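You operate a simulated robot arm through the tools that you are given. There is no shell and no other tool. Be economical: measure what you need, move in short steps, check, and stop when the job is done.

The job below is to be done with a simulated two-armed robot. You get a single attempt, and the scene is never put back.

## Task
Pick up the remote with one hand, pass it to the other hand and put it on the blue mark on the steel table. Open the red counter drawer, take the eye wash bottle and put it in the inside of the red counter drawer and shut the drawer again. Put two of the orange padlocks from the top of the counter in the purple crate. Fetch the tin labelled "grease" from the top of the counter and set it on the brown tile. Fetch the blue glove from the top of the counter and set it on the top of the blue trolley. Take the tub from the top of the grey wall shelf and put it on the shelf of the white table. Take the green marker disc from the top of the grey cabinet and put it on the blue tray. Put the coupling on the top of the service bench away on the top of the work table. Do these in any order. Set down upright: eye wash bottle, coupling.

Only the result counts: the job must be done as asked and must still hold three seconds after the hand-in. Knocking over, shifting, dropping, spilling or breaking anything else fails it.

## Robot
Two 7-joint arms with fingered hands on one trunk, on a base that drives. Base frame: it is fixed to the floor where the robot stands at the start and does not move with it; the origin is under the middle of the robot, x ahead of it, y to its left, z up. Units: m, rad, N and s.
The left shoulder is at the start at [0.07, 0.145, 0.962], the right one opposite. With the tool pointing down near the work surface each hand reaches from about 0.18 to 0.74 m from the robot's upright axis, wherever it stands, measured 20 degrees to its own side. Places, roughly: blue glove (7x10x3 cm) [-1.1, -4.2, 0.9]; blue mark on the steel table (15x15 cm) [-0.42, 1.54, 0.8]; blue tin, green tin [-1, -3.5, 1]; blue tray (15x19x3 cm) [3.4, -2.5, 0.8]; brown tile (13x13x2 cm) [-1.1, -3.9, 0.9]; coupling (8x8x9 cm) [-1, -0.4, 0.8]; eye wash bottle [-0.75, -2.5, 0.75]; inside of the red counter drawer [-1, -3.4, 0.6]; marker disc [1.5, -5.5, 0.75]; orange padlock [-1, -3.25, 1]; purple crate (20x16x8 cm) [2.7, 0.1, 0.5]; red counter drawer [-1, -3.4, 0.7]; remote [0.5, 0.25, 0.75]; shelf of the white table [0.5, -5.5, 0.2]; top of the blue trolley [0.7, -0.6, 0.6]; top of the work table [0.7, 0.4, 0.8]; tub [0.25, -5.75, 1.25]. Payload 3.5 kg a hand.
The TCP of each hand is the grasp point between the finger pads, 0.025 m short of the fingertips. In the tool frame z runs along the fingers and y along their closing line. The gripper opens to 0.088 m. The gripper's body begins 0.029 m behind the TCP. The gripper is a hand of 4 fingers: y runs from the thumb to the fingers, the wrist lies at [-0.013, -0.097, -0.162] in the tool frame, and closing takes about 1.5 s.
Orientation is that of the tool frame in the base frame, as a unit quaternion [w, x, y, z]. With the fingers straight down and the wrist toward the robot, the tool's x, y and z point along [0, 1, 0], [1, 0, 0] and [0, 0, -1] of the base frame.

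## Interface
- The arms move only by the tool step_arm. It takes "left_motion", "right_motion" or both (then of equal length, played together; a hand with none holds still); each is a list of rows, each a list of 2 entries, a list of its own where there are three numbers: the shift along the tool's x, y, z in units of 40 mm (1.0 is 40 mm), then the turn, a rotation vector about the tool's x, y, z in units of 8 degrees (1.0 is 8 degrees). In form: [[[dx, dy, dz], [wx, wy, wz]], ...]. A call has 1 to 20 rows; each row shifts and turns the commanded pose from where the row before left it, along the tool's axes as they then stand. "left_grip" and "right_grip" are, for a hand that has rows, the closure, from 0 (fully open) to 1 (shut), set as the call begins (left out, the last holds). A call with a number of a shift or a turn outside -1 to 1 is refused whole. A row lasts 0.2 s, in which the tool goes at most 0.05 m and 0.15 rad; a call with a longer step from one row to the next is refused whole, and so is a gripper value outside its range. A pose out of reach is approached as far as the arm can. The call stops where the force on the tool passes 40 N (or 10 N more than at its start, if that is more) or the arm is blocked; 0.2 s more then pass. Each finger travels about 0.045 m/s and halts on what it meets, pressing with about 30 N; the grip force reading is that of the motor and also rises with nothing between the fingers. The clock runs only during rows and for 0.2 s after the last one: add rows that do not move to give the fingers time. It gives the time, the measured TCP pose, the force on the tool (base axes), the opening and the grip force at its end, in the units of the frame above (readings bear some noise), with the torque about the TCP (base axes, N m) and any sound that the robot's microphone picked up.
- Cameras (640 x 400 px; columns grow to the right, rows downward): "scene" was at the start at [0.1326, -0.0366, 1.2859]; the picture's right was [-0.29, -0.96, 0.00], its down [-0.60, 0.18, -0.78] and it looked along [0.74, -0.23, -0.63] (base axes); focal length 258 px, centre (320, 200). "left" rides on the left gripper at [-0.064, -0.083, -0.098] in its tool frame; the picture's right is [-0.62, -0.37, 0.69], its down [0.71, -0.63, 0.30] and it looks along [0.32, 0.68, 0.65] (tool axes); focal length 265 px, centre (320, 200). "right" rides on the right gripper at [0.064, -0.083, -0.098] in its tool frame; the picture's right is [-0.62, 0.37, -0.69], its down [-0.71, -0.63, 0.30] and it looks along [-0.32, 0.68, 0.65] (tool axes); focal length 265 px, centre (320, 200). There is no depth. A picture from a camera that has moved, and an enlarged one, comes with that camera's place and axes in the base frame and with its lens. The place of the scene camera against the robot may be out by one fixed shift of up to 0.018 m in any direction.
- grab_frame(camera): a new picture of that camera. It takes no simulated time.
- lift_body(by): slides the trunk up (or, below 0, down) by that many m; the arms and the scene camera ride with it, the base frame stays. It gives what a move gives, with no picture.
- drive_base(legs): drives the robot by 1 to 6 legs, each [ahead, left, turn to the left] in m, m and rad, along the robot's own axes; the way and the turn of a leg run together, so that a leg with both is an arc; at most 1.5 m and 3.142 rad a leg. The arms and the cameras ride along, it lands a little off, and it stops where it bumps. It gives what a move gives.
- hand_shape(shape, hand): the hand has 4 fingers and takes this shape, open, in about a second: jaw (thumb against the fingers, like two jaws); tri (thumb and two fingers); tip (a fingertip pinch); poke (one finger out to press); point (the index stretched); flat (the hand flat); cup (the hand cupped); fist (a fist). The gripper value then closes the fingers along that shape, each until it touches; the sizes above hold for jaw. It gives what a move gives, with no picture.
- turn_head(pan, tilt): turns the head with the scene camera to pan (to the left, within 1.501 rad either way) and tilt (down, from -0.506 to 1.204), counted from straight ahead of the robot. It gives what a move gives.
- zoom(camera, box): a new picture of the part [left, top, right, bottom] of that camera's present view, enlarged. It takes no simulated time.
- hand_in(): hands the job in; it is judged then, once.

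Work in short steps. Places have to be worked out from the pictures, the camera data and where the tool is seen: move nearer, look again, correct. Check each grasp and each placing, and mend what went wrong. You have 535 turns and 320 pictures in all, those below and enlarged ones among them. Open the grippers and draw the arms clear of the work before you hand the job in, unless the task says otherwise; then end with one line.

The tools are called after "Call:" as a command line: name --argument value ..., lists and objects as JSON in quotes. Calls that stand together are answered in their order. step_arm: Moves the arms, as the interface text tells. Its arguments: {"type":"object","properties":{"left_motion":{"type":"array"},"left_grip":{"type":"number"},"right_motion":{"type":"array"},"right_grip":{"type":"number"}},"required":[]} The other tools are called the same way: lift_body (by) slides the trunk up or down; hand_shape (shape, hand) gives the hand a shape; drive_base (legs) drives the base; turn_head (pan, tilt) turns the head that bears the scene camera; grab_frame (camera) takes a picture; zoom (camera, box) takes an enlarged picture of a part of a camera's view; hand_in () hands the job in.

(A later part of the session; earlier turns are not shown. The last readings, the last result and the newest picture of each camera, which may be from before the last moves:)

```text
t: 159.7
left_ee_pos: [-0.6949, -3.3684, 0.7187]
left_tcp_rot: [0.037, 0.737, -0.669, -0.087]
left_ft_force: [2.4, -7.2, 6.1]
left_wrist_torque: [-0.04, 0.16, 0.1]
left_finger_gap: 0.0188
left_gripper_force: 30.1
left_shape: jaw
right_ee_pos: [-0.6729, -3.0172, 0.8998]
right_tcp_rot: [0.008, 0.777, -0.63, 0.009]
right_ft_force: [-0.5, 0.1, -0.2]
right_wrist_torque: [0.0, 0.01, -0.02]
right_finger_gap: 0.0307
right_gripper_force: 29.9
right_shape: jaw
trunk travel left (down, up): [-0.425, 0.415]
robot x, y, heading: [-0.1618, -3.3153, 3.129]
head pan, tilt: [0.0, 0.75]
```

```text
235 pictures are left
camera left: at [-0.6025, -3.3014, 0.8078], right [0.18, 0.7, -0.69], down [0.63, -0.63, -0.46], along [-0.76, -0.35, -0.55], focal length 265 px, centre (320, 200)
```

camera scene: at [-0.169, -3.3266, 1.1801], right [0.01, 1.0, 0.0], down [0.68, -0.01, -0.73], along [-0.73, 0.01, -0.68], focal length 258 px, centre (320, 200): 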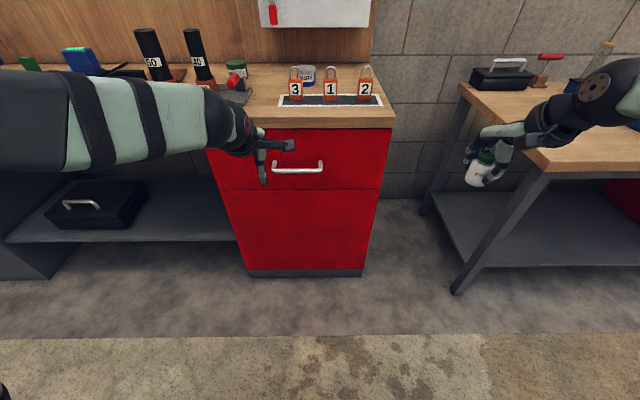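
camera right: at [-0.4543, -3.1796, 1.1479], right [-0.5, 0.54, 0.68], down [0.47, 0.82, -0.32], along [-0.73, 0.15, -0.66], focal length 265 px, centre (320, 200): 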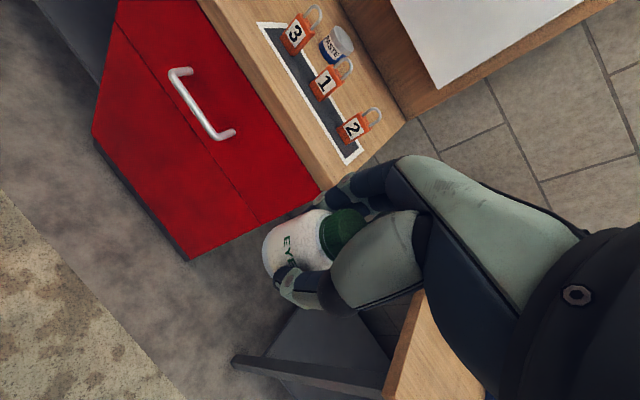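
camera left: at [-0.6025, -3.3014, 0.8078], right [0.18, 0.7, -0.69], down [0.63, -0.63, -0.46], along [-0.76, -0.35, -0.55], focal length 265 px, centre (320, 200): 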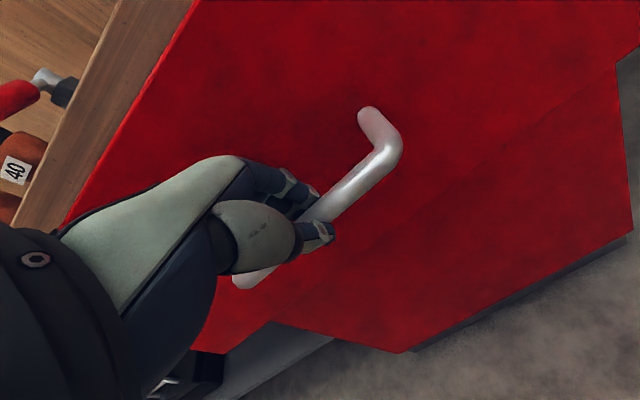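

The drawer is opening. I pull the rest by driving the base straight back 0.2 m.

Call:
drive_base --legs '[[-0.2, 0, 0]]'

Call:
grab_frame --camera "left"

Call:
grab_frame --camera "scene"

```text
t: 161.3
left_ee_pos: [-0.4987, -3.3688, 0.7188]
left_tcp_rot: [0.036, 0.736, -0.67, -0.088]
left_ft_force: [-1.2, -0.7, 1.4]
left_wrist_torque: [0.02, 0.03, -0.1]
left_finger_gap: 0.0183
left_gripper_force: 30.0
left_shape: jaw
right_ee_pos: [-0.475, -3.0178, 0.8979]
right_tcp_rot: [0.007, 0.777, -0.63, 0.009]
right_ft_force: [-0.5, 1.1, -0.8]
right_wrist_torque: [-0.02, -0.02, -0.01]
right_finger_gap: 0.0306
right_gripper_force: 30.2
right_shape: jaw
trunk travel left (down, up): [-0.425, 0.415]
robot x, y, heading: [0.0299, -3.3168, 3.127]
head pan, tilt: [0.0, 0.75]
```

```text
234 pictures are left
camera left: at [-0.4061, -3.3024, 0.8078], right [0.18, 0.7, -0.69], down [0.63, -0.63, -0.46], along [-0.76, -0.35, -0.55], focal length 265 px, centre (320, 200)
```

left: 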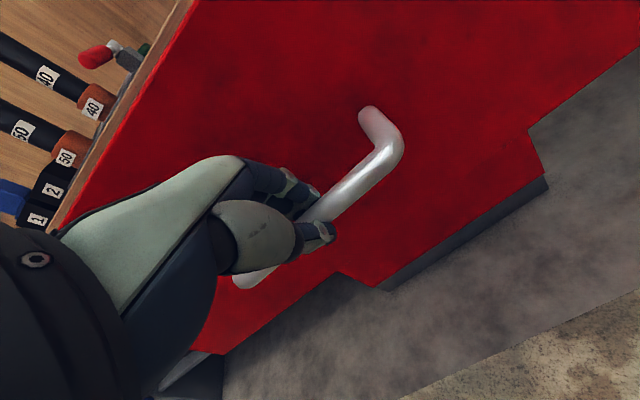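

```text
233 pictures are left
camera scene: at [-0.0999, -3.3272, 1.1802], right [0.01, 1.0, 0.0], down [0.68, -0.01, -0.73], along [-0.73, 0.01, -0.68], focal length 258 px, centre (320, 200)
```

scene: 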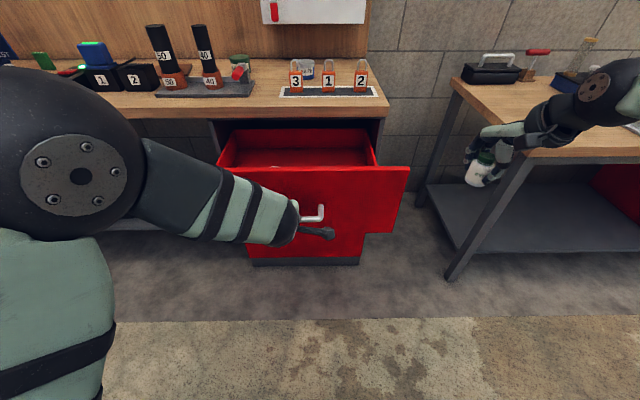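

The drawer is open ~26 cm. Release the handle and raise the left hand clear.

Call:
step_arm --left_motion '[[[0, 0, 0], [0, 0, 0]], [[0, 0, 0], [0, 0, 0]], [[0, 0, 0], [0, 0, 0]], [[0, 0, 0], [0, 0, 0]], [[0, 0, 0], [0, 0, 0]], [[0, 0, 0], [0, 0, 0]], [[0, 0, 0], [0, 0, 0]], [[-0.03, 0.06, -0.5], [0, 0, 0]], [[-0.03, 0.06, -0.5], [0, 0, 0]], [[-0.03, 0.06, -0.7], [0, 0, 0]], [[-0.03, 0.06, -0.9], [0, 0, 0]], [[-0.03, 0, -0.9], [0, 0, 0]], [[0.5, 0, -0.8], [0, 0, 0]], [[0.8, 0, -0.5], [0, 0, 0]], [[0.9, 0, 0], [0, 0, 0]], [[0.9, 0, 0], [0, 0, 0]], [[0.9, 0, 0], [0, 0, 0]], [[0.9, 0, 0], [0, 0, 0]]]' --left_grip 0

Call:
grab_frame --camera "scene"

Call:
grab_frame --camera "left"

Call:
grab_frame --camera "right"

```text
t: 165.1
left_ee_pos: [-0.4597, -3.5759, 0.8918]
left_tcp_rot: [0.036, 0.736, -0.67, -0.087]
left_ft_force: [-0.1, 0.0, -1.1]
left_wrist_torque: [0.02, 0.02, 0.02]
left_finger_gap: 0.0876
left_gripper_force: 0.0
left_shape: jaw
right_ee_pos: [-0.4766, -3.019, 0.8997]
right_tcp_rot: [0.005, 0.776, -0.63, 0.01]
right_ft_force: [0.3, 0.1, -1.9]
right_wrist_torque: [0.02, 0.0, 0.01]
right_finger_gap: 0.0305
right_gripper_force: 30.6
right_shape: jaw
trunk travel left (down, up): [-0.425, 0.415]
robot x, y, heading: [0.0337, -3.3192, 3.128]
head pan, tilt: [0.0, 0.75]
```

```text
232 pictures are left
camera scene: at [-0.1002, -3.3289, 1.1802], right [0.01, 1.0, 0.0], down [0.68, -0.01, -0.73], along [-0.73, 0.01, -0.68], focal length 258 px, centre (320, 200)
```

scene: 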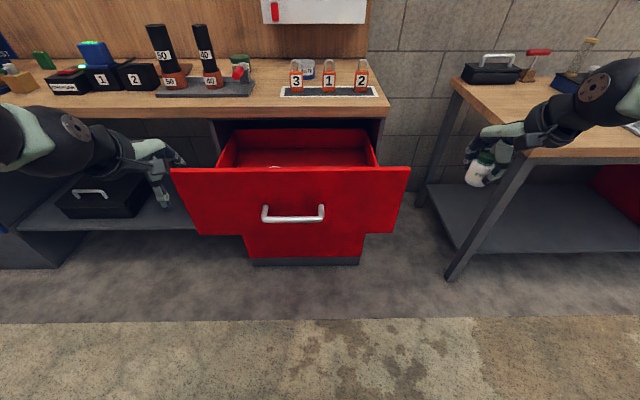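

```text
231 pictures are left
camera left: at [-0.3662, -3.5086, 0.9812], right [0.19, 0.7, -0.69], down [0.63, -0.63, -0.46], along [-0.76, -0.35, -0.55], focal length 265 px, centre (320, 200)
```

left: 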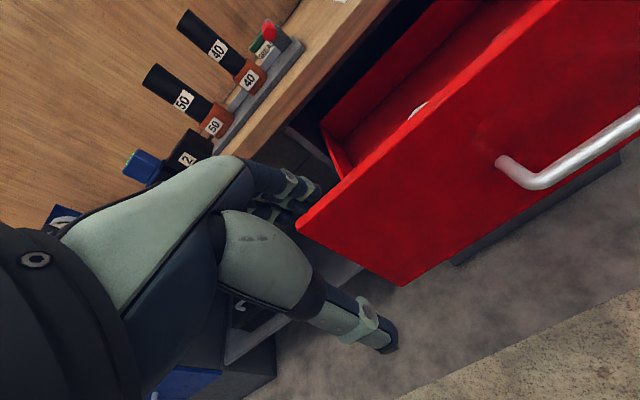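

```text
230 pictures are left
camera right: at [-0.3813, -3.0636, 0.9982], right [-0.49, 0.55, 0.68], down [0.47, 0.82, -0.32], along [-0.73, 0.16, -0.66], focal length 265 px, centre (320, 200)
```

right: 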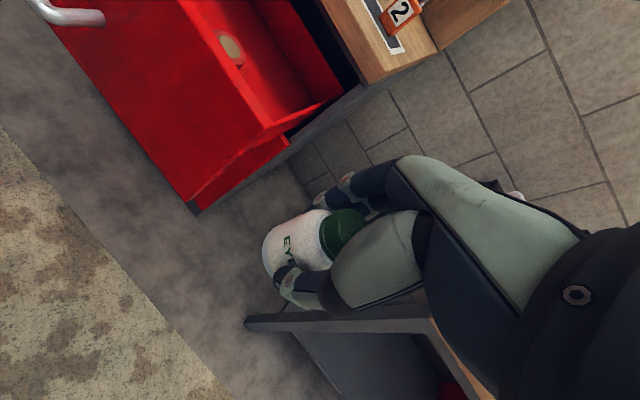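

A round object lies in the drawer. Raise the trunk to see inside from above.

Call:
lift_body --by 0.3

Call:
turn_head --pan 0.0 --tilt 0.85

Call:
zoom --camera "scene" --box '[150, 60, 450, 260]'

```text
t: 168.1
left_ee_pos: [-0.4586, -3.5736, 1.1922]
left_tcp_rot: [0.036, 0.737, -0.669, -0.088]
left_ft_force: [0.3, -0.2, -0.7]
left_wrist_torque: [0.02, 0.04, 0.02]
left_finger_gap: 0.0876
left_gripper_force: 0.1
left_shape: jaw
right_ee_pos: [-0.4774, -3.019, 1.1983]
right_tcp_rot: [0.007, 0.777, -0.629, 0.01]
right_ft_force: [0.1, 0.4, -0.9]
right_wrist_torque: [0.03, 0.0, -0.03]
right_finger_gap: 0.0309
right_gripper_force: 29.9
right_shape: jaw
trunk travel left (down, up): [-0.725, 0.115]
robot x, y, heading: [0.0316, -3.3184, 3.125]
head pan, tilt: [0.0, 0.75]
```

```text
t: 168.8
left_ee_pos: [-0.4605, -3.5738, 1.1914]
left_tcp_rot: [0.037, 0.736, -0.67, -0.087]
left_ft_force: [-0.5, 0.4, -0.1]
left_wrist_torque: [0.01, 0.01, 0.0]
left_finger_gap: 0.0877
left_gripper_force: 0.1
left_shape: jaw
right_ee_pos: [-0.4764, -3.0184, 1.1974]
right_tcp_rot: [0.007, 0.777, -0.63, 0.01]
right_ft_force: [-0.6, -0.2, -0.6]
right_wrist_torque: [0.02, 0.03, 0.03]
right_finger_gap: 0.0306
right_gripper_force: 30.1
right_shape: jaw
trunk travel left (down, up): [-0.725, 0.115]
robot x, y, heading: [0.0327, -3.3203, 3.127]
head pan, tilt: [0.0, 0.85]
```

```text
2.00 times, centred on (300, 160) of scene
camera zoom: at [-0.0957, -3.3273, 1.4722], right [0.01, 1.0, 0.0], down [0.75, -0.01, -0.66], along [-0.66, 0.01, -0.75], focal length 516 px, centre (360, 280)
```

zoom: 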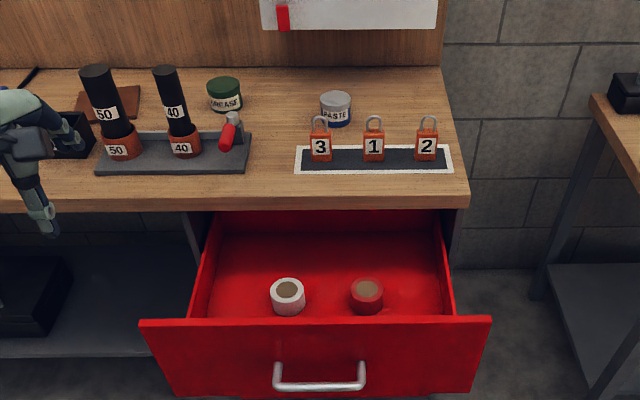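

Two tape rolls lie in the drawer; the area right of the red roll, ≈(-0.73,-3.2), is free. The front panel is tall (≈0.83), so I raise the trunk for a steep forearm, drive nearer and look from the right wrist.

Call:
lift_body --by 0.1

Call:
drive_base --legs '[[0.13, 0, 0]]'

Call:
step_arm --right_motion '[[[0.8, 0.3, 0], [0, 0, 0]], [[0.8, 0.3, 0], [0, 0, 0]], [[0.8, 0.3, 0.5], [0, 0, 0]], [[0.8, 0.3, 0.8], [0, 0, 0]], [[0.8, 0.3, 0.8], [0, 0, 0]]]'

Call:
grab_frame --camera "right"

Call:
grab_frame --camera "scene"

```text
t: 170.1
left_ee_pos: [-0.4601, -3.5736, 1.2914]
left_tcp_rot: [0.036, 0.736, -0.67, -0.087]
left_ft_force: [0.0, 0.3, -0.3]
left_wrist_torque: [-0.01, 0.02, 0.0]
left_finger_gap: 0.0876
left_gripper_force: 0.0
left_shape: jaw
right_ee_pos: [-0.4763, -3.016, 1.2979]
right_tcp_rot: [0.006, 0.776, -0.631, 0.01]
right_ft_force: [-0.1, 0.2, -1.7]
right_wrist_torque: [-0.02, 0.02, 0.01]
right_finger_gap: 0.0307
right_gripper_force: 29.9
right_shape: jaw
trunk travel left (down, up): [-0.825, 0.015]
robot x, y, heading: [0.0313, -3.3161, 3.124]
head pan, tilt: [0.0, 0.85]
```

```text
t: 171.4
left_ee_pos: [-0.5844, -3.5722, 1.295]
left_tcp_rot: [0.037, 0.736, -0.67, -0.089]
left_ft_force: [-0.2, 0.0, 0.3]
left_wrist_torque: [0.0, 0.0, 0.01]
left_finger_gap: 0.0877
left_gripper_force: 0.0
left_shape: jaw
right_ee_pos: [-0.6011, -3.0163, 1.3004]
right_tcp_rot: [0.008, 0.776, -0.63, 0.009]
right_ft_force: [0.8, 0.1, -1.1]
right_wrist_torque: [0.0, -0.02, 0.0]
right_finger_gap: 0.0306
right_gripper_force: 30.0
right_shape: jaw
trunk travel left (down, up): [-0.825, 0.015]
robot x, y, heading: [-0.098, -3.3142, 3.129]
head pan, tilt: [0.0, 0.85]
```

```text
t: 172.6
left_ee_pos: [-0.5876, -3.5736, 1.2911]
left_tcp_rot: [0.035, 0.736, -0.67, -0.088]
left_ft_force: [-0.2, 0.6, -0.1]
left_wrist_torque: [0.01, 0.0, 0.03]
left_finger_gap: 0.0876
left_gripper_force: 0.0
left_shape: jaw
right_ee_pos: [-0.6278, -3.1872, 1.2174]
right_tcp_rot: [0.007, 0.777, -0.63, 0.01]
right_ft_force: [0.9, -0.3, -0.9]
right_wrist_torque: [0.01, -0.02, 0.0]
right_finger_gap: 0.0306
right_gripper_force: 30.0
right_shape: jaw
trunk travel left (down, up): [-0.825, 0.015]
robot x, y, heading: [-0.0963, -3.3171, 3.125]
head pan, tilt: [0.0, 0.85]
```

```text
228 pictures are left
camera right: at [-0.5342, -3.2329, 1.3166], right [-0.49, 0.55, 0.68], down [0.47, 0.82, -0.32], along [-0.73, 0.16, -0.66], focal length 265 px, centre (320, 200)
```

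right: 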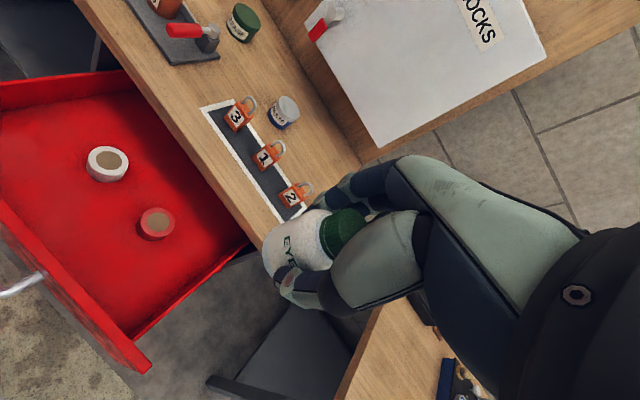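

```text
227 pictures are left
camera scene: at [-0.2245, -3.328, 1.5721], right [0.01, 1.0, 0.0], down [0.75, -0.01, -0.66], along [-0.66, 0.01, -0.75], focal length 258 px, centre (320, 200)
```

scene: 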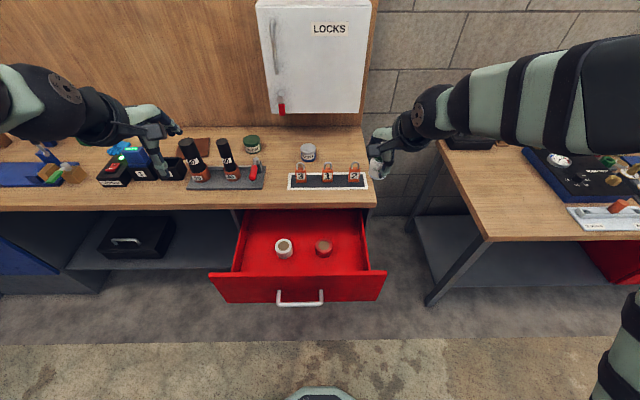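

Drawer floor ≈0.65; free spot chosen at (-0.715,-3.215), right-front. Move over it and descend to TCP 0.90.

Call:
step_arm --right_motion '[[[0.08, 0.76, 0], [0, 0, 0]], [[0.08, 0.76, 0], [0, 0, 0]], [[0.08, 0.75, 0], [0, 0, 0]], [[0, 0, 1], [0, 0, 0]], [[0, 0, 1], [0, 0, 0]], [[0, 0, 1], [0, 0, 0]], [[0, 0, 1], [0, 0, 0]], [[0, 0, 1], [0, 0, 0]], [[0, 0, 1], [0, 0, 0]], [[0, 0, 1], [0, 0, 0]], [[0, 0, 0.8], [0, 0, 0]]]'

Call:
grab_frame --camera "right"

Call:
grab_frame --camera "scene"

```text
t: 175.0
left_ee_pos: [-0.5884, -3.5713, 1.2918]
left_tcp_rot: [0.036, 0.736, -0.67, -0.087]
left_ft_force: [-0.4, 0.4, -0.4]
left_wrist_torque: [-0.02, 0.01, 0.02]
left_finger_gap: 0.0879
left_gripper_force: 0.0
left_shape: jaw
right_ee_pos: [-0.7162, -3.2243, 0.9041]
right_tcp_rot: [0.007, 0.776, -0.63, 0.01]
right_ft_force: [-0.1, 0.0, -1.4]
right_wrist_torque: [-0.01, 0.02, -0.03]
right_finger_gap: 0.0303
right_gripper_force: 29.6
right_shape: jaw
trunk travel left (down, up): [-0.825, 0.015]
robot x, y, heading: [-0.0994, -3.3147, 3.131]
head pan, tilt: [0.0, 0.85]
```

```text
226 pictures are left
camera right: at [-0.6222, -3.2685, 1.0041], right [-0.49, 0.55, 0.68], down [0.47, 0.82, -0.32], along [-0.73, 0.16, -0.66], focal length 265 px, centre (320, 200)
```

right: 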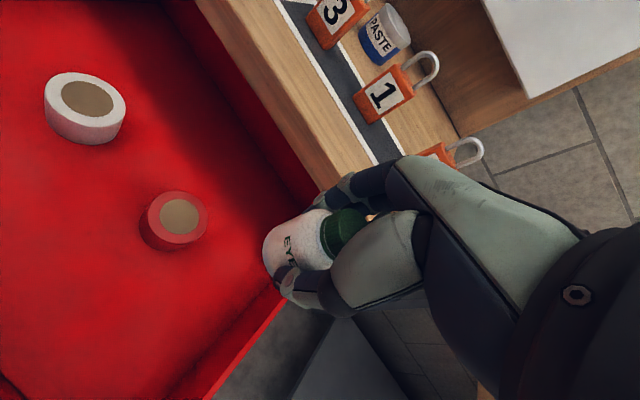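

```text
225 pictures are left
camera scene: at [-0.225, -3.3255, 1.5721], right [0.01, 1.0, 0.0], down [0.75, -0.01, -0.66], along [-0.66, 0.01, -0.75], focal length 258 px, centre (320, 200)
```

scene: 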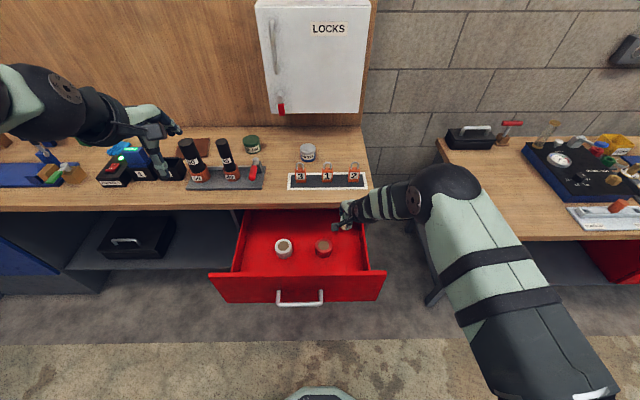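

Landing point on axis is clear of the red roll and wall. Descend to ~0.75.

Call:
step_arm --right_motion '[[[0, 0, 0.8], [0, 0, 0]], [[0, 0, 0.8], [0, 0, 0]], [[0, 0, 0.8], [0, 0, 0]], [[0, 0, 0.7], [0, 0, 0]], [[0, 0, 0.5], [0, 0, 0]]]'

Call:
grab_frame --camera "right"

Call:
zoom --camera "scene" --box '[220, 170, 420, 310]'

```text
t: 176.2
left_ee_pos: [-0.5879, -3.5712, 1.2919]
left_tcp_rot: [0.036, 0.736, -0.67, -0.088]
left_ft_force: [0.1, 0.1, 0.0]
left_wrist_torque: [0.01, 0.0, 0.0]
left_finger_gap: 0.0875
left_gripper_force: 0.0
left_shape: jaw
right_ee_pos: [-0.7143, -3.2282, 0.763]
right_tcp_rot: [0.008, 0.776, -0.63, 0.009]
right_ft_force: [0.2, 0.1, -1.4]
right_wrist_torque: [0.0, -0.04, 0.02]
right_finger_gap: 0.0304
right_gripper_force: 29.7
right_shape: jaw
trunk travel left (down, up): [-0.825, 0.015]
robot x, y, heading: [-0.0983, -3.319, 3.129]
head pan, tilt: [0.0, 0.85]
```

```text
224 pictures are left
camera right: at [-0.6193, -3.2723, 0.8624], right [-0.49, 0.55, 0.68], down [0.47, 0.82, -0.32], along [-0.73, 0.16, -0.66], focal length 265 px, centre (320, 200)
```

right: 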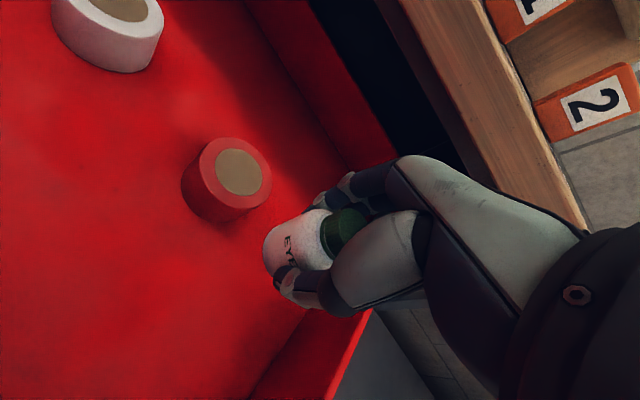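

```text
2.86 times, centred on (320, 240) of scene
camera zoom: at [-0.2244, -3.3255, 1.5722], right [0.01, 1.0, 0.0], down [0.75, -0.01, -0.66], along [-0.66, 0.01, -0.75], focal length 738 px, centre (320, 86)
```

zoom: 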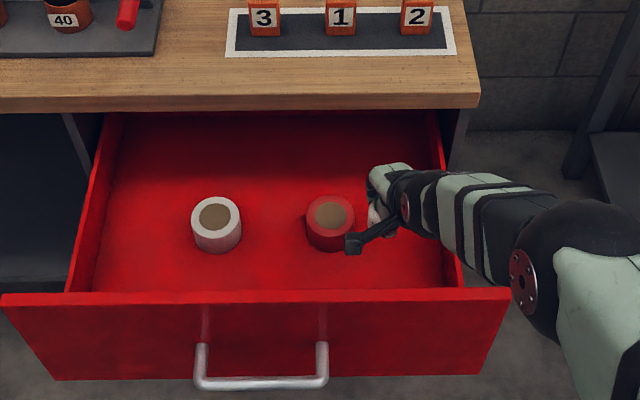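

Shift 1.5 cm right away from the roll and descend gently.

Call:
step_arm --right_motion '[[[-0.35, 0, 0.3], [0, 0, 0]], [[0, 0, 0.4], [0, 0, 0]], [[0, 0, 0.3], [0, 0, 0]]]'

Call:
step_arm --right_motion '[[[0, 0, 0.15], [0, 0, 0]], [[0, 0, 0.15], [0, 0, 0]]]'

Call:
grab_frame --camera "right"

```text
t: 177.0
left_ee_pos: [-0.5876, -3.5728, 1.2926]
left_tcp_rot: [0.036, 0.737, -0.67, -0.087]
left_ft_force: [0.1, -0.1, -0.4]
left_wrist_torque: [0.02, -0.02, 0.03]
left_finger_gap: 0.0877
left_gripper_force: 0.0
left_shape: jaw
right_ee_pos: [-0.7077, -3.2134, 0.7301]
right_tcp_rot: [0.007, 0.776, -0.63, 0.009]
right_ft_force: [-0.4, -0.5, -1.3]
right_wrist_torque: [0.0, 0.01, -0.04]
right_finger_gap: 0.0304
right_gripper_force: 29.6
right_shape: jaw
right hand out of reach, approached as far as the arm can: row 2, 3
trunk travel left (down, up): [-0.825, 0.015]
robot x, y, heading: [-0.0948, -3.3165, 3.126]
head pan, tilt: [0.0, 0.85]
```

```text
t: 177.6
left_ee_pos: [-0.5864, -3.5723, 1.2926]
left_tcp_rot: [0.036, 0.736, -0.67, -0.087]
left_ft_force: [-0.2, 0.3, 0.6]
left_wrist_torque: [0.02, 0.0, -0.01]
left_finger_gap: 0.0875
left_gripper_force: 0.0
left_shape: jaw
right_ee_pos: [-0.7023, -3.2123, 0.7217]
right_tcp_rot: [0.007, 0.777, -0.63, 0.01]
right_ft_force: [-0.7, 0.8, -0.8]
right_wrist_torque: [0.02, -0.01, 0.02]
right_finger_gap: 0.0303
right_gripper_force: 29.9
right_shape: jaw
right hand out of reach, approached as far as the arm can: row 1, 2
trunk travel left (down, up): [-0.825, 0.015]
robot x, y, heading: [-0.0939, -3.3149, 3.124]
head pan, tilt: [0.0, 0.85]
```

```text
222 pictures are left
camera right: at [-0.6081, -3.2566, 0.8224], right [-0.49, 0.55, 0.68], down [0.47, 0.82, -0.32], along [-0.73, 0.16, -0.66], focal length 265 px, centre (320, 200)
```

right: 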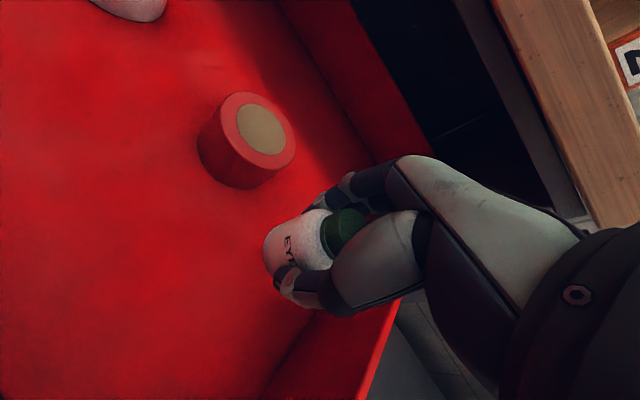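

Arm reach limit; use the trunk to lower the rest in small steps.

Call:
lift_body --by -0.012

Call:
lift_body --by -0.006

```text
t: 178.2
left_ee_pos: [-0.5875, -3.5728, 1.2802]
left_tcp_rot: [0.036, 0.737, -0.67, -0.088]
left_ft_force: [-0.2, -0.2, -0.1]
left_wrist_torque: [-0.01, -0.01, 0.01]
left_finger_gap: 0.0876
left_gripper_force: 0.0
left_shape: jaw
right_ee_pos: [-0.7037, -3.2125, 0.7114]
right_tcp_rot: [0.007, 0.776, -0.63, 0.01]
right_ft_force: [-0.6, 0.5, -0.2]
right_wrist_torque: [-0.02, 0.02, 0.01]
right_finger_gap: 0.0306
right_gripper_force: 30.2
right_shape: jaw
trunk travel left (down, up): [-0.813, 0.027]
robot x, y, heading: [-0.0899, -3.3188, 3.124]
head pan, tilt: [0.0, 0.85]
```

```text
t: 178.7
left_ee_pos: [-0.5878, -3.5727, 1.275]
left_tcp_rot: [0.036, 0.736, -0.67, -0.088]
left_ft_force: [-0.2, 0.9, 0.2]
left_wrist_torque: [0.02, 0.0, 0.01]
left_finger_gap: 0.088
left_gripper_force: 0.0
left_shape: jaw
right_ee_pos: [-0.7024, -3.2129, 0.705]
right_tcp_rot: [0.007, 0.777, -0.63, 0.011]
right_ft_force: [0.5, -0.2, -0.4]
right_wrist_torque: [-0.01, -0.01, 0.01]
right_finger_gap: 0.0302
right_gripper_force: 29.9
right_shape: jaw
trunk travel left (down, up): [-0.807, 0.033]
robot x, y, heading: [-0.0951, -3.3178, 3.129]
head pan, tilt: [0.0, 0.85]
```

Call:
zoom --camera "right" --box '[180, 80, 400, 330]'

Call:
lift_body --by -0.006

Call:
lift_body --by -0.006

```text
1.60 times, centred on (290, 205) of right
camera zoom: at [-0.6081, -3.2567, 0.804], right [-0.49, 0.55, 0.68], down [0.47, 0.82, -0.32], along [-0.73, 0.16, -0.66], focal length 425 px, centre (368, 192)
```

zoom: 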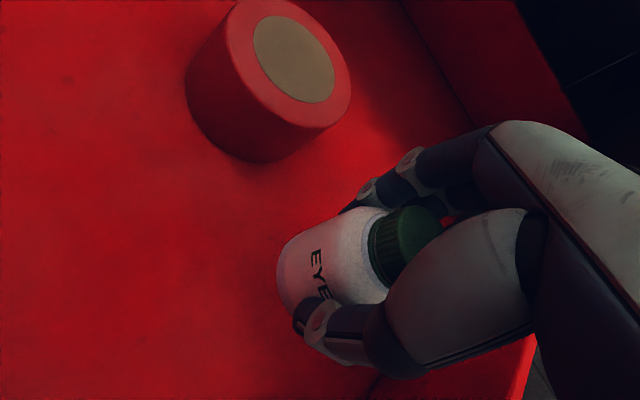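

```text
t: 179.3
left_ee_pos: [-0.5871, -3.5719, 1.2684]
left_tcp_rot: [0.035, 0.736, -0.67, -0.088]
left_ft_force: [-0.4, -0.3, 0.2]
left_wrist_torque: [0.0, 0.02, 0.0]
left_finger_gap: 0.0878
left_gripper_force: 0.0
left_shape: jaw
right_ee_pos: [-0.7036, -3.2131, 0.699]
right_tcp_rot: [0.007, 0.777, -0.629, 0.01]
right_ft_force: [-1.1, -0.8, -1.2]
right_wrist_torque: [0.01, 0.01, 0.01]
right_finger_gap: 0.0305
right_gripper_force: 29.6
right_shape: jaw
trunk travel left (down, up): [-0.801, 0.039]
robot x, y, heading: [-0.0966, -3.3183, 3.132]
head pan, tilt: [0.0, 0.85]
```

```text
t: 179.8
left_ee_pos: [-0.5892, -3.5718, 1.2627]
left_tcp_rot: [0.036, 0.737, -0.67, -0.088]
left_ft_force: [0.1, -0.2, 1.0]
left_wrist_torque: [0.01, 0.02, 0.0]
left_finger_gap: 0.0876
left_gripper_force: 0.1
left_shape: jaw
right_ee_pos: [-0.7034, -3.2131, 0.6921]
right_tcp_rot: [0.007, 0.777, -0.63, 0.01]
right_ft_force: [0.0, 1.1, 0.2]
right_wrist_torque: [0.02, 0.05, 0.07]
right_finger_gap: 0.0305
right_gripper_force: 29.9
right_shape: jaw
trunk travel left (down, up): [-0.795, 0.045]
robot x, y, heading: [-0.0938, -3.3169, 3.13]
head pan, tilt: [0.0, 0.85]
```

Not yet clearly in contact; continue.

Call:
lift_body --by -0.006

Call:
grab_frame --camera "right"

```text
t: 180.4
left_ee_pos: [-0.5875, -3.5715, 1.2568]
left_tcp_rot: [0.035, 0.736, -0.67, -0.088]
left_ft_force: [0.0, 0.0, 0.4]
left_wrist_torque: [-0.02, 0.0, -0.01]
left_finger_gap: 0.0875
left_gripper_force: 0.0
left_shape: jaw
right_ee_pos: [-0.703, -3.2119, 0.6859]
right_tcp_rot: [0.007, 0.777, -0.63, 0.011]
right_ft_force: [-0.7, 0.0, 0.5]
right_wrist_torque: [-0.01, 0.01, -0.03]
right_finger_gap: 0.0306
right_gripper_force: 29.9
right_shape: jaw
trunk travel left (down, up): [-0.789, 0.051]
robot x, y, heading: [-0.0953, -3.3108, 3.128]
head pan, tilt: [0.0, 0.85]
```

```text
220 pictures are left
camera right: at [-0.6084, -3.2566, 0.7862], right [-0.49, 0.55, 0.68], down [0.47, 0.82, -0.32], along [-0.73, 0.16, -0.66], focal length 265 px, centre (320, 200)
```

right: 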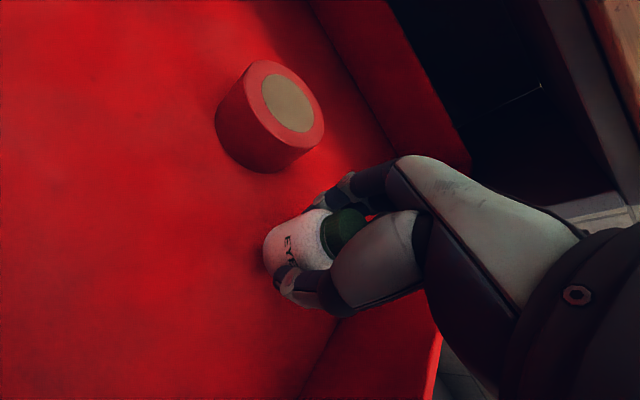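

Floor estimated ≈0.636, so contact is due now. One more small step.

Call:
lift_body --by -0.004

Call:
lift_body --by -0.004

```text
t: 180.9
left_ee_pos: [-0.5887, -3.5727, 1.2524]
left_tcp_rot: [0.037, 0.736, -0.67, -0.087]
left_ft_force: [-0.1, 0.7, 0.6]
left_wrist_torque: [-0.01, 0.01, -0.01]
left_finger_gap: 0.0875
left_gripper_force: 0.0
left_shape: jaw
right_ee_pos: [-0.7038, -3.2126, 0.6826]
right_tcp_rot: [0.007, 0.777, -0.63, 0.01]
right_ft_force: [0.2, 0.8, -0.9]
right_wrist_torque: [0.0, 0.01, 0.01]
right_finger_gap: 0.0303
right_gripper_force: 29.3
right_shape: jaw
trunk travel left (down, up): [-0.785, 0.055]
robot x, y, heading: [-0.0952, -3.3163, 3.127]
head pan, tilt: [0.0, 0.85]
```

```text
t: 181.4
left_ee_pos: [-0.5865, -3.5709, 1.2494]
left_tcp_rot: [0.037, 0.736, -0.67, -0.088]
left_ft_force: [0.2, 0.1, -0.1]
left_wrist_torque: [0.02, -0.03, 0.0]
left_finger_gap: 0.0877
left_gripper_force: 0.0
left_shape: jaw
right_ee_pos: [-0.703, -3.2124, 0.6786]
right_tcp_rot: [0.007, 0.777, -0.63, 0.01]
right_ft_force: [0.2, -0.1, -1.8]
right_wrist_torque: [0.0, 0.02, 0.01]
right_finger_gap: 0.0303
right_gripper_force: 30.1
right_shape: jaw
trunk travel left (down, up): [-0.781, 0.059]
robot x, y, heading: [-0.0963, -3.3173, 3.126]
head pan, tilt: [0.0, 0.85]
```

Still hanging. Continue.

Call:
lift_body --by -0.005

Call:
lift_body --by -0.005

Call:
zoom --camera "right" --box '[200, 150, 360, 310]'

```text
t: 182.0
left_ee_pos: [-0.5882, -3.5722, 1.2435]
left_tcp_rot: [0.036, 0.736, -0.67, -0.088]
left_ft_force: [0.2, -0.1, 0.7]
left_wrist_torque: [-0.01, -0.04, 0.01]
left_finger_gap: 0.0875
left_gripper_force: 0.0
left_shape: jaw
right_ee_pos: [-0.7024, -3.2133, 0.6725]
right_tcp_rot: [0.007, 0.777, -0.63, 0.01]
right_ft_force: [0.6, -0.3, -0.7]
right_wrist_torque: [-0.03, 0.02, 0.0]
right_finger_gap: 0.0303
right_gripper_force: 30.5
right_shape: jaw
trunk travel left (down, up): [-0.776, 0.064]
robot x, y, heading: [-0.0948, -3.3145, 3.123]
head pan, tilt: [0.0, 0.85]
```

```text
t: 182.5
left_ee_pos: [-0.5877, -3.5726, 1.2388]
left_tcp_rot: [0.036, 0.736, -0.67, -0.088]
left_ft_force: [0.3, 0.2, -0.3]
left_wrist_torque: [-0.01, -0.02, 0.01]
left_finger_gap: 0.0878
left_gripper_force: 0.0
left_shape: jaw
right_ee_pos: [-0.7032, -3.2123, 0.6674]
right_tcp_rot: [0.007, 0.776, -0.63, 0.01]
right_ft_force: [-0.3, -0.1, 0.1]
right_wrist_torque: [0.04, -0.02, 0.02]
right_finger_gap: 0.0303
right_gripper_force: 29.4
right_shape: jaw
trunk travel left (down, up): [-0.771, 0.069]
robot x, y, heading: [-0.0944, -3.3167, 3.123]
head pan, tilt: [0.0, 0.85]
```

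```text
2.50 times, centred on (280, 230) of right
camera zoom: at [-0.6083, -3.2566, 0.768], right [-0.49, 0.55, 0.68], down [0.47, 0.82, -0.32], along [-0.73, 0.16, -0.66], focal length 664 px, centre (420, 125)
```

zoom: 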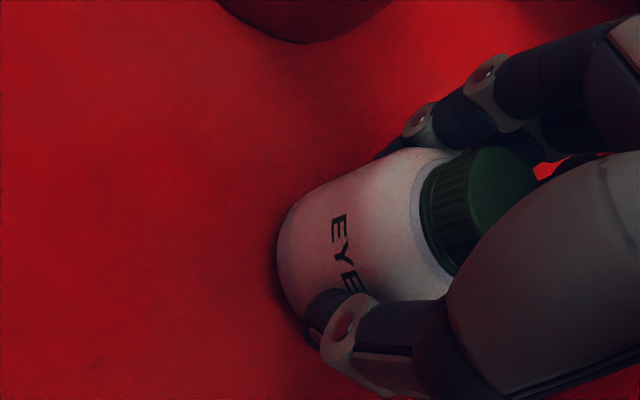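

Call:
lift_body --by -0.004

Call:
lift_body --by -0.004

```text
t: 183.1
left_ee_pos: [-0.5868, -3.573, 1.2343]
left_tcp_rot: [0.036, 0.736, -0.67, -0.088]
left_ft_force: [0.6, -0.3, 0.1]
left_wrist_torque: [0.01, 0.01, 0.0]
left_finger_gap: 0.0875
left_gripper_force: 0.1
left_shape: jaw
right_ee_pos: [-0.7032, -3.2119, 0.6654]
right_tcp_rot: [0.007, 0.777, -0.63, 0.01]
right_ft_force: [0.4, 1.3, 2.7]
right_wrist_torque: [0.04, 0.02, 0.01]
right_finger_gap: 0.0304
right_gripper_force: 30.1
right_shape: jaw
trunk travel left (down, up): [-0.767, 0.073]
robot x, y, heading: [-0.094, -3.3174, 3.128]
head pan, tilt: [0.0, 0.85]
```

```text
t: 183.6
left_ee_pos: [-0.5855, -3.5727, 1.2318]
left_tcp_rot: [0.036, 0.736, -0.67, -0.088]
left_ft_force: [0.2, -0.9, 0.2]
left_wrist_torque: [0.0, -0.02, 0.03]
left_finger_gap: 0.0874
left_gripper_force: 0.1
left_shape: jaw
right_ee_pos: [-0.7031, -3.2125, 0.6647]
right_tcp_rot: [0.01, 0.777, -0.63, 0.007]
right_ft_force: [4.5, 0.4, 13.2]
right_wrist_torque: [0.01, 0.0, 0.02]
right_finger_gap: 0.0307
right_gripper_force: 30.0
right_shape: jaw
trunk travel left (down, up): [-0.763, 0.077]
robot x, y, heading: [-0.0974, -3.3159, 3.129]
head pan, tilt: [0.0, 0.85]
```

Contact (13 N). Release the bottle and look.

Call:
step_arm --right_motion '[[[0, 0, 0], [0, 0, 0]], [[0, 0, 0], [0, 0, 0]], [[0, 0, 0], [0, 0, 0]], [[0, 0, 0], [0, 0, 0]], [[0, 0, 0], [0, 0, 0]], [[0, 0, 0], [0, 0, 0]], [[0, 0, 0], [0, 0, 0]], [[0, 0, 0], [0, 0, 0]]]' --right_grip 0

Call:
grab_frame --camera "right"

```text
t: 185.4
left_ee_pos: [-0.586, -3.5723, 1.2304]
left_tcp_rot: [0.035, 0.736, -0.671, -0.088]
left_ft_force: [-0.1, -0.3, 0.9]
left_wrist_torque: [-0.02, -0.01, -0.01]
left_finger_gap: 0.0875
left_gripper_force: 0.1
left_shape: jaw
right_ee_pos: [-0.7037, -3.2116, 0.661]
right_tcp_rot: [0.007, 0.776, -0.63, 0.01]
right_ft_force: [-0.4, -0.1, 0.0]
right_wrist_torque: [-0.01, -0.03, 0.01]
right_finger_gap: 0.0875
right_gripper_force: 0.1
right_shape: jaw
trunk travel left (down, up): [-0.763, 0.077]
robot x, y, heading: [-0.096, -3.315, 3.125]
head pan, tilt: [0.0, 0.85]
```

```text
218 pictures are left
camera right: at [-0.6081, -3.2566, 0.7605], right [-0.49, 0.55, 0.68], down [0.47, 0.82, -0.32], along [-0.73, 0.16, -0.66], focal length 265 px, centre (320, 200)
```

right: 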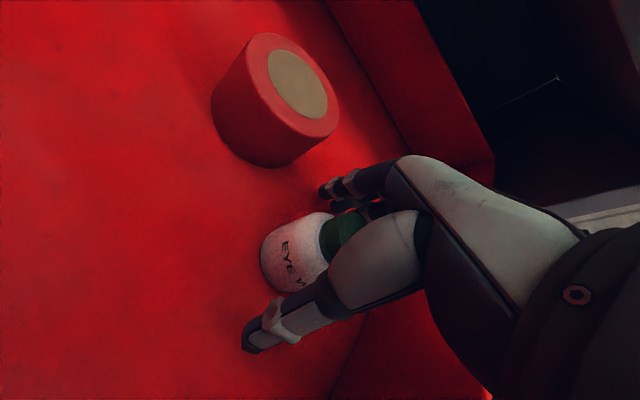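

Standing upright. Raise via trunk first, then the arm.

Call:
lift_body --by 0.07

Call:
step_arm --right_motion '[[[0, 0, -0.5], [0, 0, 0]], [[0, 0, -0.8], [0, 0, 0]], [[0, 0, -1], [0, 0, 0]], [[0, 0, -1], [0, 0, 0]], [[0, 0, -1], [0, 0, 0]], [[0, 0, -1], [0, 0, 0]], [[0, 0, -1], [0, 0, 0]], [[0, 0, -1], [0, 0, 0]]]'

Call:
grab_frame --camera "right"

```text
t: 186.5
left_ee_pos: [-0.5865, -3.5733, 1.3]
left_tcp_rot: [0.036, 0.737, -0.67, -0.087]
left_ft_force: [0.7, 0.7, -0.3]
left_wrist_torque: [-0.02, 0.01, 0.01]
left_finger_gap: 0.0874
left_gripper_force: 0.1
left_shape: jaw
right_ee_pos: [-0.702, -3.2129, 0.7307]
right_tcp_rot: [0.008, 0.777, -0.63, 0.01]
right_ft_force: [-0.1, -0.1, -0.1]
right_wrist_torque: [-0.01, -0.01, -0.04]
right_finger_gap: 0.0877
right_gripper_force: 0.1
right_shape: jaw
trunk travel left (down, up): [-0.833, 0.007]
robot x, y, heading: [-0.0956, -3.3179, 3.131]
head pan, tilt: [0.0, 0.85]
```

```text
t: 188.3
left_ee_pos: [-0.5856, -3.5725, 1.3012]
left_tcp_rot: [0.037, 0.736, -0.67, -0.088]
left_ft_force: [0.7, 0.2, 0.1]
left_wrist_torque: [-0.01, 0.01, 0.03]
left_finger_gap: 0.0876
left_gripper_force: 0.0
left_shape: jaw
right_ee_pos: [-0.7011, -3.2039, 1.0233]
right_tcp_rot: [0.007, 0.777, -0.63, 0.01]
right_ft_force: [-0.5, 0.0, 0.2]
right_wrist_torque: [0.0, 0.05, 0.0]
right_finger_gap: 0.0878
right_gripper_force: 0.0
right_shape: jaw
trunk travel left (down, up): [-0.833, 0.007]
robot x, y, heading: [-0.0977, -3.3166, 3.125]
head pan, tilt: [0.0, 0.85]
```

```text
217 pictures are left
camera right: at [-0.6065, -3.2482, 1.1228], right [-0.49, 0.55, 0.68], down [0.47, 0.82, -0.32], along [-0.73, 0.16, -0.66], focal length 265 px, centre (320, 200)
```

right: 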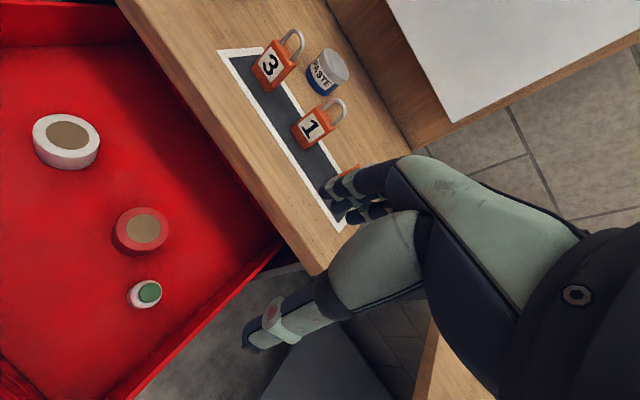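

Bottle is upright inside. Now close the drawer: bring the right hand (closed) in front of the panel above the handle.

Call:
step_arm --right_motion '[[[0.36, -0.78, 0], [0, 0, 0]], [[0.36, -0.78, 0], [0, 0, 0]], [[0.36, -0.78, 0], [0, 0, 0]], [[0.36, -0.78, 0], [0, 0, 0]], [[0.36, -0.78, 0], [0, 0, 0]], [[0.36, -0.78, 0], [0, 0, 0]], [[0, 0, 0.9], [0, 0, 0]], [[0, 0, 0.9], [0, 0, 0]], [[0, 0, 0.9], [0, 0, 0]], [[0, 0, 0.9], [0, 0, 0]], [[0, 0, 0.9], [0, 0, 0]], [[0, 0, 0.9], [0, 0, 0]]]' --right_grip 1

Call:
grab_frame --camera "right"

Call:
grab_frame --camera "scene"

```text
t: 190.9
left_ee_pos: [-0.5878, -3.5726, 1.3008]
left_tcp_rot: [0.036, 0.736, -0.67, -0.087]
left_ft_force: [0.6, -0.2, -0.1]
left_wrist_torque: [-0.02, 0.02, 0.03]
left_finger_gap: 0.0877
left_gripper_force: 0.0
left_shape: jaw
right_ee_pos: [-0.5022, -3.2553, 0.8102]
right_tcp_rot: [0.009, 0.777, -0.629, 0.01]
right_ft_force: [0.4, 0.2, 0.2]
right_wrist_torque: [-0.02, -0.02, 0.0]
right_finger_gap: 0.0001
right_gripper_force: 30.0
right_shape: jaw
trunk travel left (down, up): [-0.833, 0.007]
robot x, y, heading: [-0.099, -3.3155, 3.129]
head pan, tilt: [0.0, 0.85]
```

```text
216 pictures are left
camera right: at [-0.4074, -3.2991, 0.909], right [-0.49, 0.55, 0.68], down [0.47, 0.82, -0.32], along [-0.73, 0.16, -0.66], focal length 265 px, centre (320, 200)
```

right: 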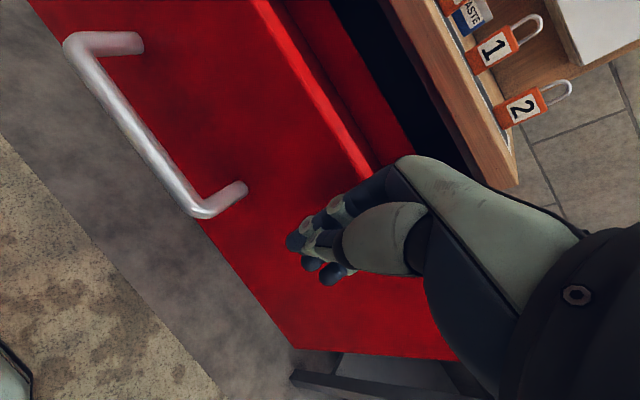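

```text
215 pictures are left
camera scene: at [-0.2242, -3.3256, 1.5802], right [0.01, 1.0, 0.0], down [0.75, -0.01, -0.66], along [-0.66, 0.01, -0.75], focal length 258 px, centre (320, 200)
```

scene: 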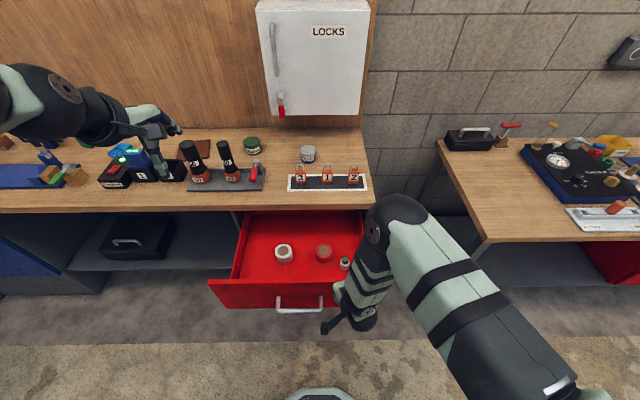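

Lower 8 cm so the knuckles meet the panel below its top, then push by driving ahead.

Call:
step_arm --right_motion '[[[0, 0, 0.8], [0, 0, 0]], [[0, 0, 0.8], [0, 0, 0]], [[0, 0, 0.4], [0, 0, 0]]]'

Call:
drive_base --legs '[[0.18, 0, 0]]'

Call:
grab_frame --camera "right"

Call:
grab_frame --camera "scene"

```text
t: 191.7
left_ee_pos: [-0.5886, -3.5735, 1.3014]
left_tcp_rot: [0.036, 0.737, -0.67, -0.087]
left_ft_force: [0.4, 0.7, -0.1]
left_wrist_torque: [-0.02, 0.03, 0.0]
left_finger_gap: 0.0876
left_gripper_force: 0.0
left_shape: jaw
right_ee_pos: [-0.5026, -3.2594, 0.73]
right_tcp_rot: [0.008, 0.776, -0.63, 0.009]
right_ft_force: [0.3, -0.3, 0.6]
right_wrist_torque: [-0.02, 0.0, -0.02]
right_finger_gap: 0.0001
right_gripper_force: 30.0
right_shape: jaw
trunk travel left (down, up): [-0.833, 0.007]
robot x, y, heading: [-0.0972, -3.3166, 3.129]
head pan, tilt: [0.0, 0.85]
```

```text
t: 193.2
left_ee_pos: [-0.7609, -3.5731, 1.3013]
left_tcp_rot: [0.038, 0.738, -0.668, -0.088]
left_ft_force: [0.0, -0.9, 0.4]
left_wrist_torque: [0.03, 0.03, 0.02]
left_finger_gap: 0.0877
left_gripper_force: 0.0
left_shape: jaw
right_ee_pos: [-0.6774, -3.2587, 0.7307]
right_tcp_rot: [0.009, 0.778, -0.628, 0.009]
right_ft_force: [0.4, -0.4, 1.0]
right_wrist_torque: [-0.01, 0.02, 0.02]
right_finger_gap: 0.0
right_gripper_force: 30.0
right_shape: jaw
trunk travel left (down, up): [-0.833, 0.007]
robot x, y, heading: [-0.274, -3.3082, 3.132]
head pan, tilt: [0.0, 0.85]
```

```text
214 pictures are left
camera right: at [-0.5825, -3.3023, 0.831], right [-0.49, 0.54, 0.68], down [0.47, 0.82, -0.32], along [-0.73, 0.16, -0.66], focal length 265 px, centre (320, 200)
```

right: 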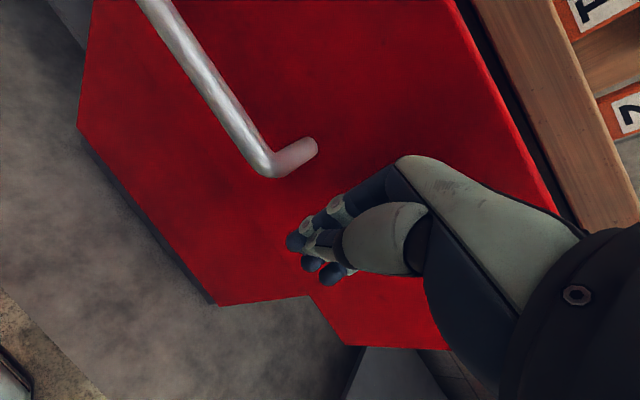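

```text
213 pictures are left
camera scene: at [-0.3975, -3.3245, 1.5805], right [0.01, 1.0, 0.0], down [0.75, -0.01, -0.66], along [-0.66, 0.01, -0.75], focal length 258 px, centre (320, 200)
```

scene: 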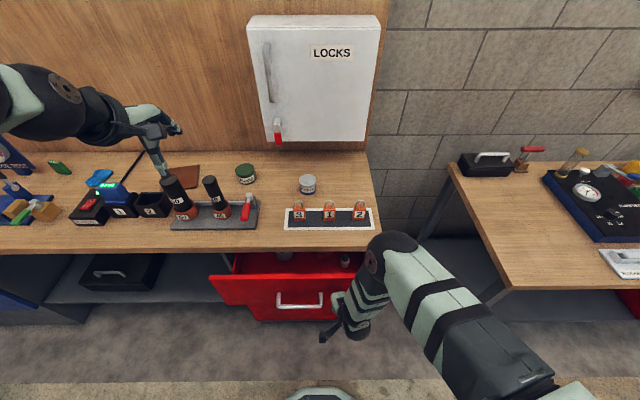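

Drawer closing well. Continue 0.08, then check.

Call:
drive_base --legs '[[0.08, 0, 0]]'

Call:
grab_frame --camera "right"

Call:
grab_frame --camera "scene"

```text
t: 194.2
left_ee_pos: [-0.8379, -3.5712, 1.3029]
left_tcp_rot: [0.039, 0.736, -0.669, -0.089]
left_ft_force: [0.3, -0.2, -0.8]
left_wrist_torque: [0.0, 0.02, 0.0]
left_finger_gap: 0.0874
left_gripper_force: 0.1
left_shape: jaw
right_ee_pos: [-0.7547, -3.2569, 0.7328]
right_tcp_rot: [0.01, 0.778, -0.628, 0.008]
right_ft_force: [0.2, -0.7, 0.2]
right_wrist_torque: [0.0, -0.03, -0.02]
right_finger_gap: 0.0
right_gripper_force: 30.1
right_shape: jaw
trunk travel left (down, up): [-0.833, 0.007]
robot x, y, heading: [-0.3539, -3.3137, 3.134]
head pan, tilt: [0.0, 0.85]
```

```text
212 pictures are left
camera right: at [-0.6601, -3.3009, 0.8319], right [-0.49, 0.55, 0.68], down [0.47, 0.82, -0.32], along [-0.74, 0.16, -0.66], focal length 265 px, centre (320, 200)
```

right: 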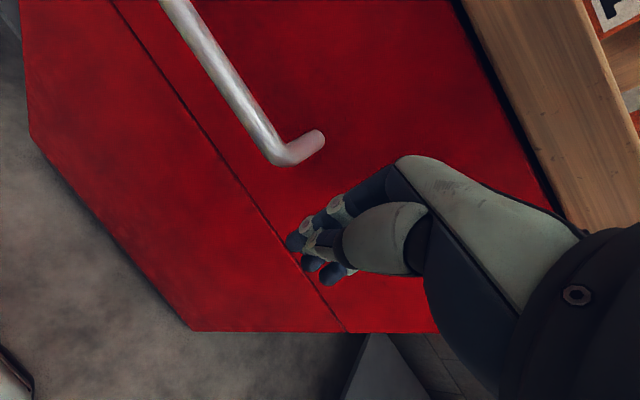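

```text
211 pictures are left
camera scene: at [-0.4732, -3.3235, 1.5809], right [0.01, 1.0, 0.0], down [0.75, -0.01, -0.66], along [-0.66, 0.01, -0.75], focal length 258 px, centre (320, 200)
```

scene: 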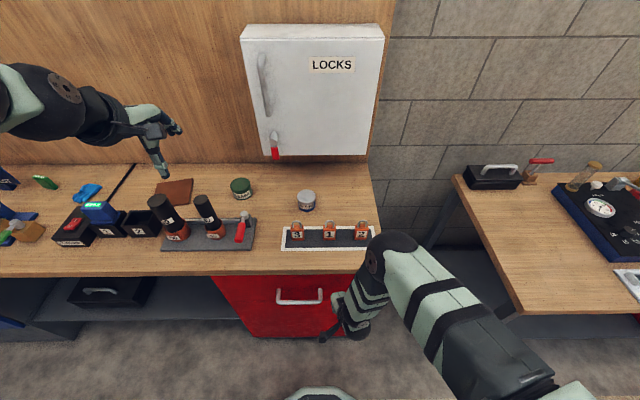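

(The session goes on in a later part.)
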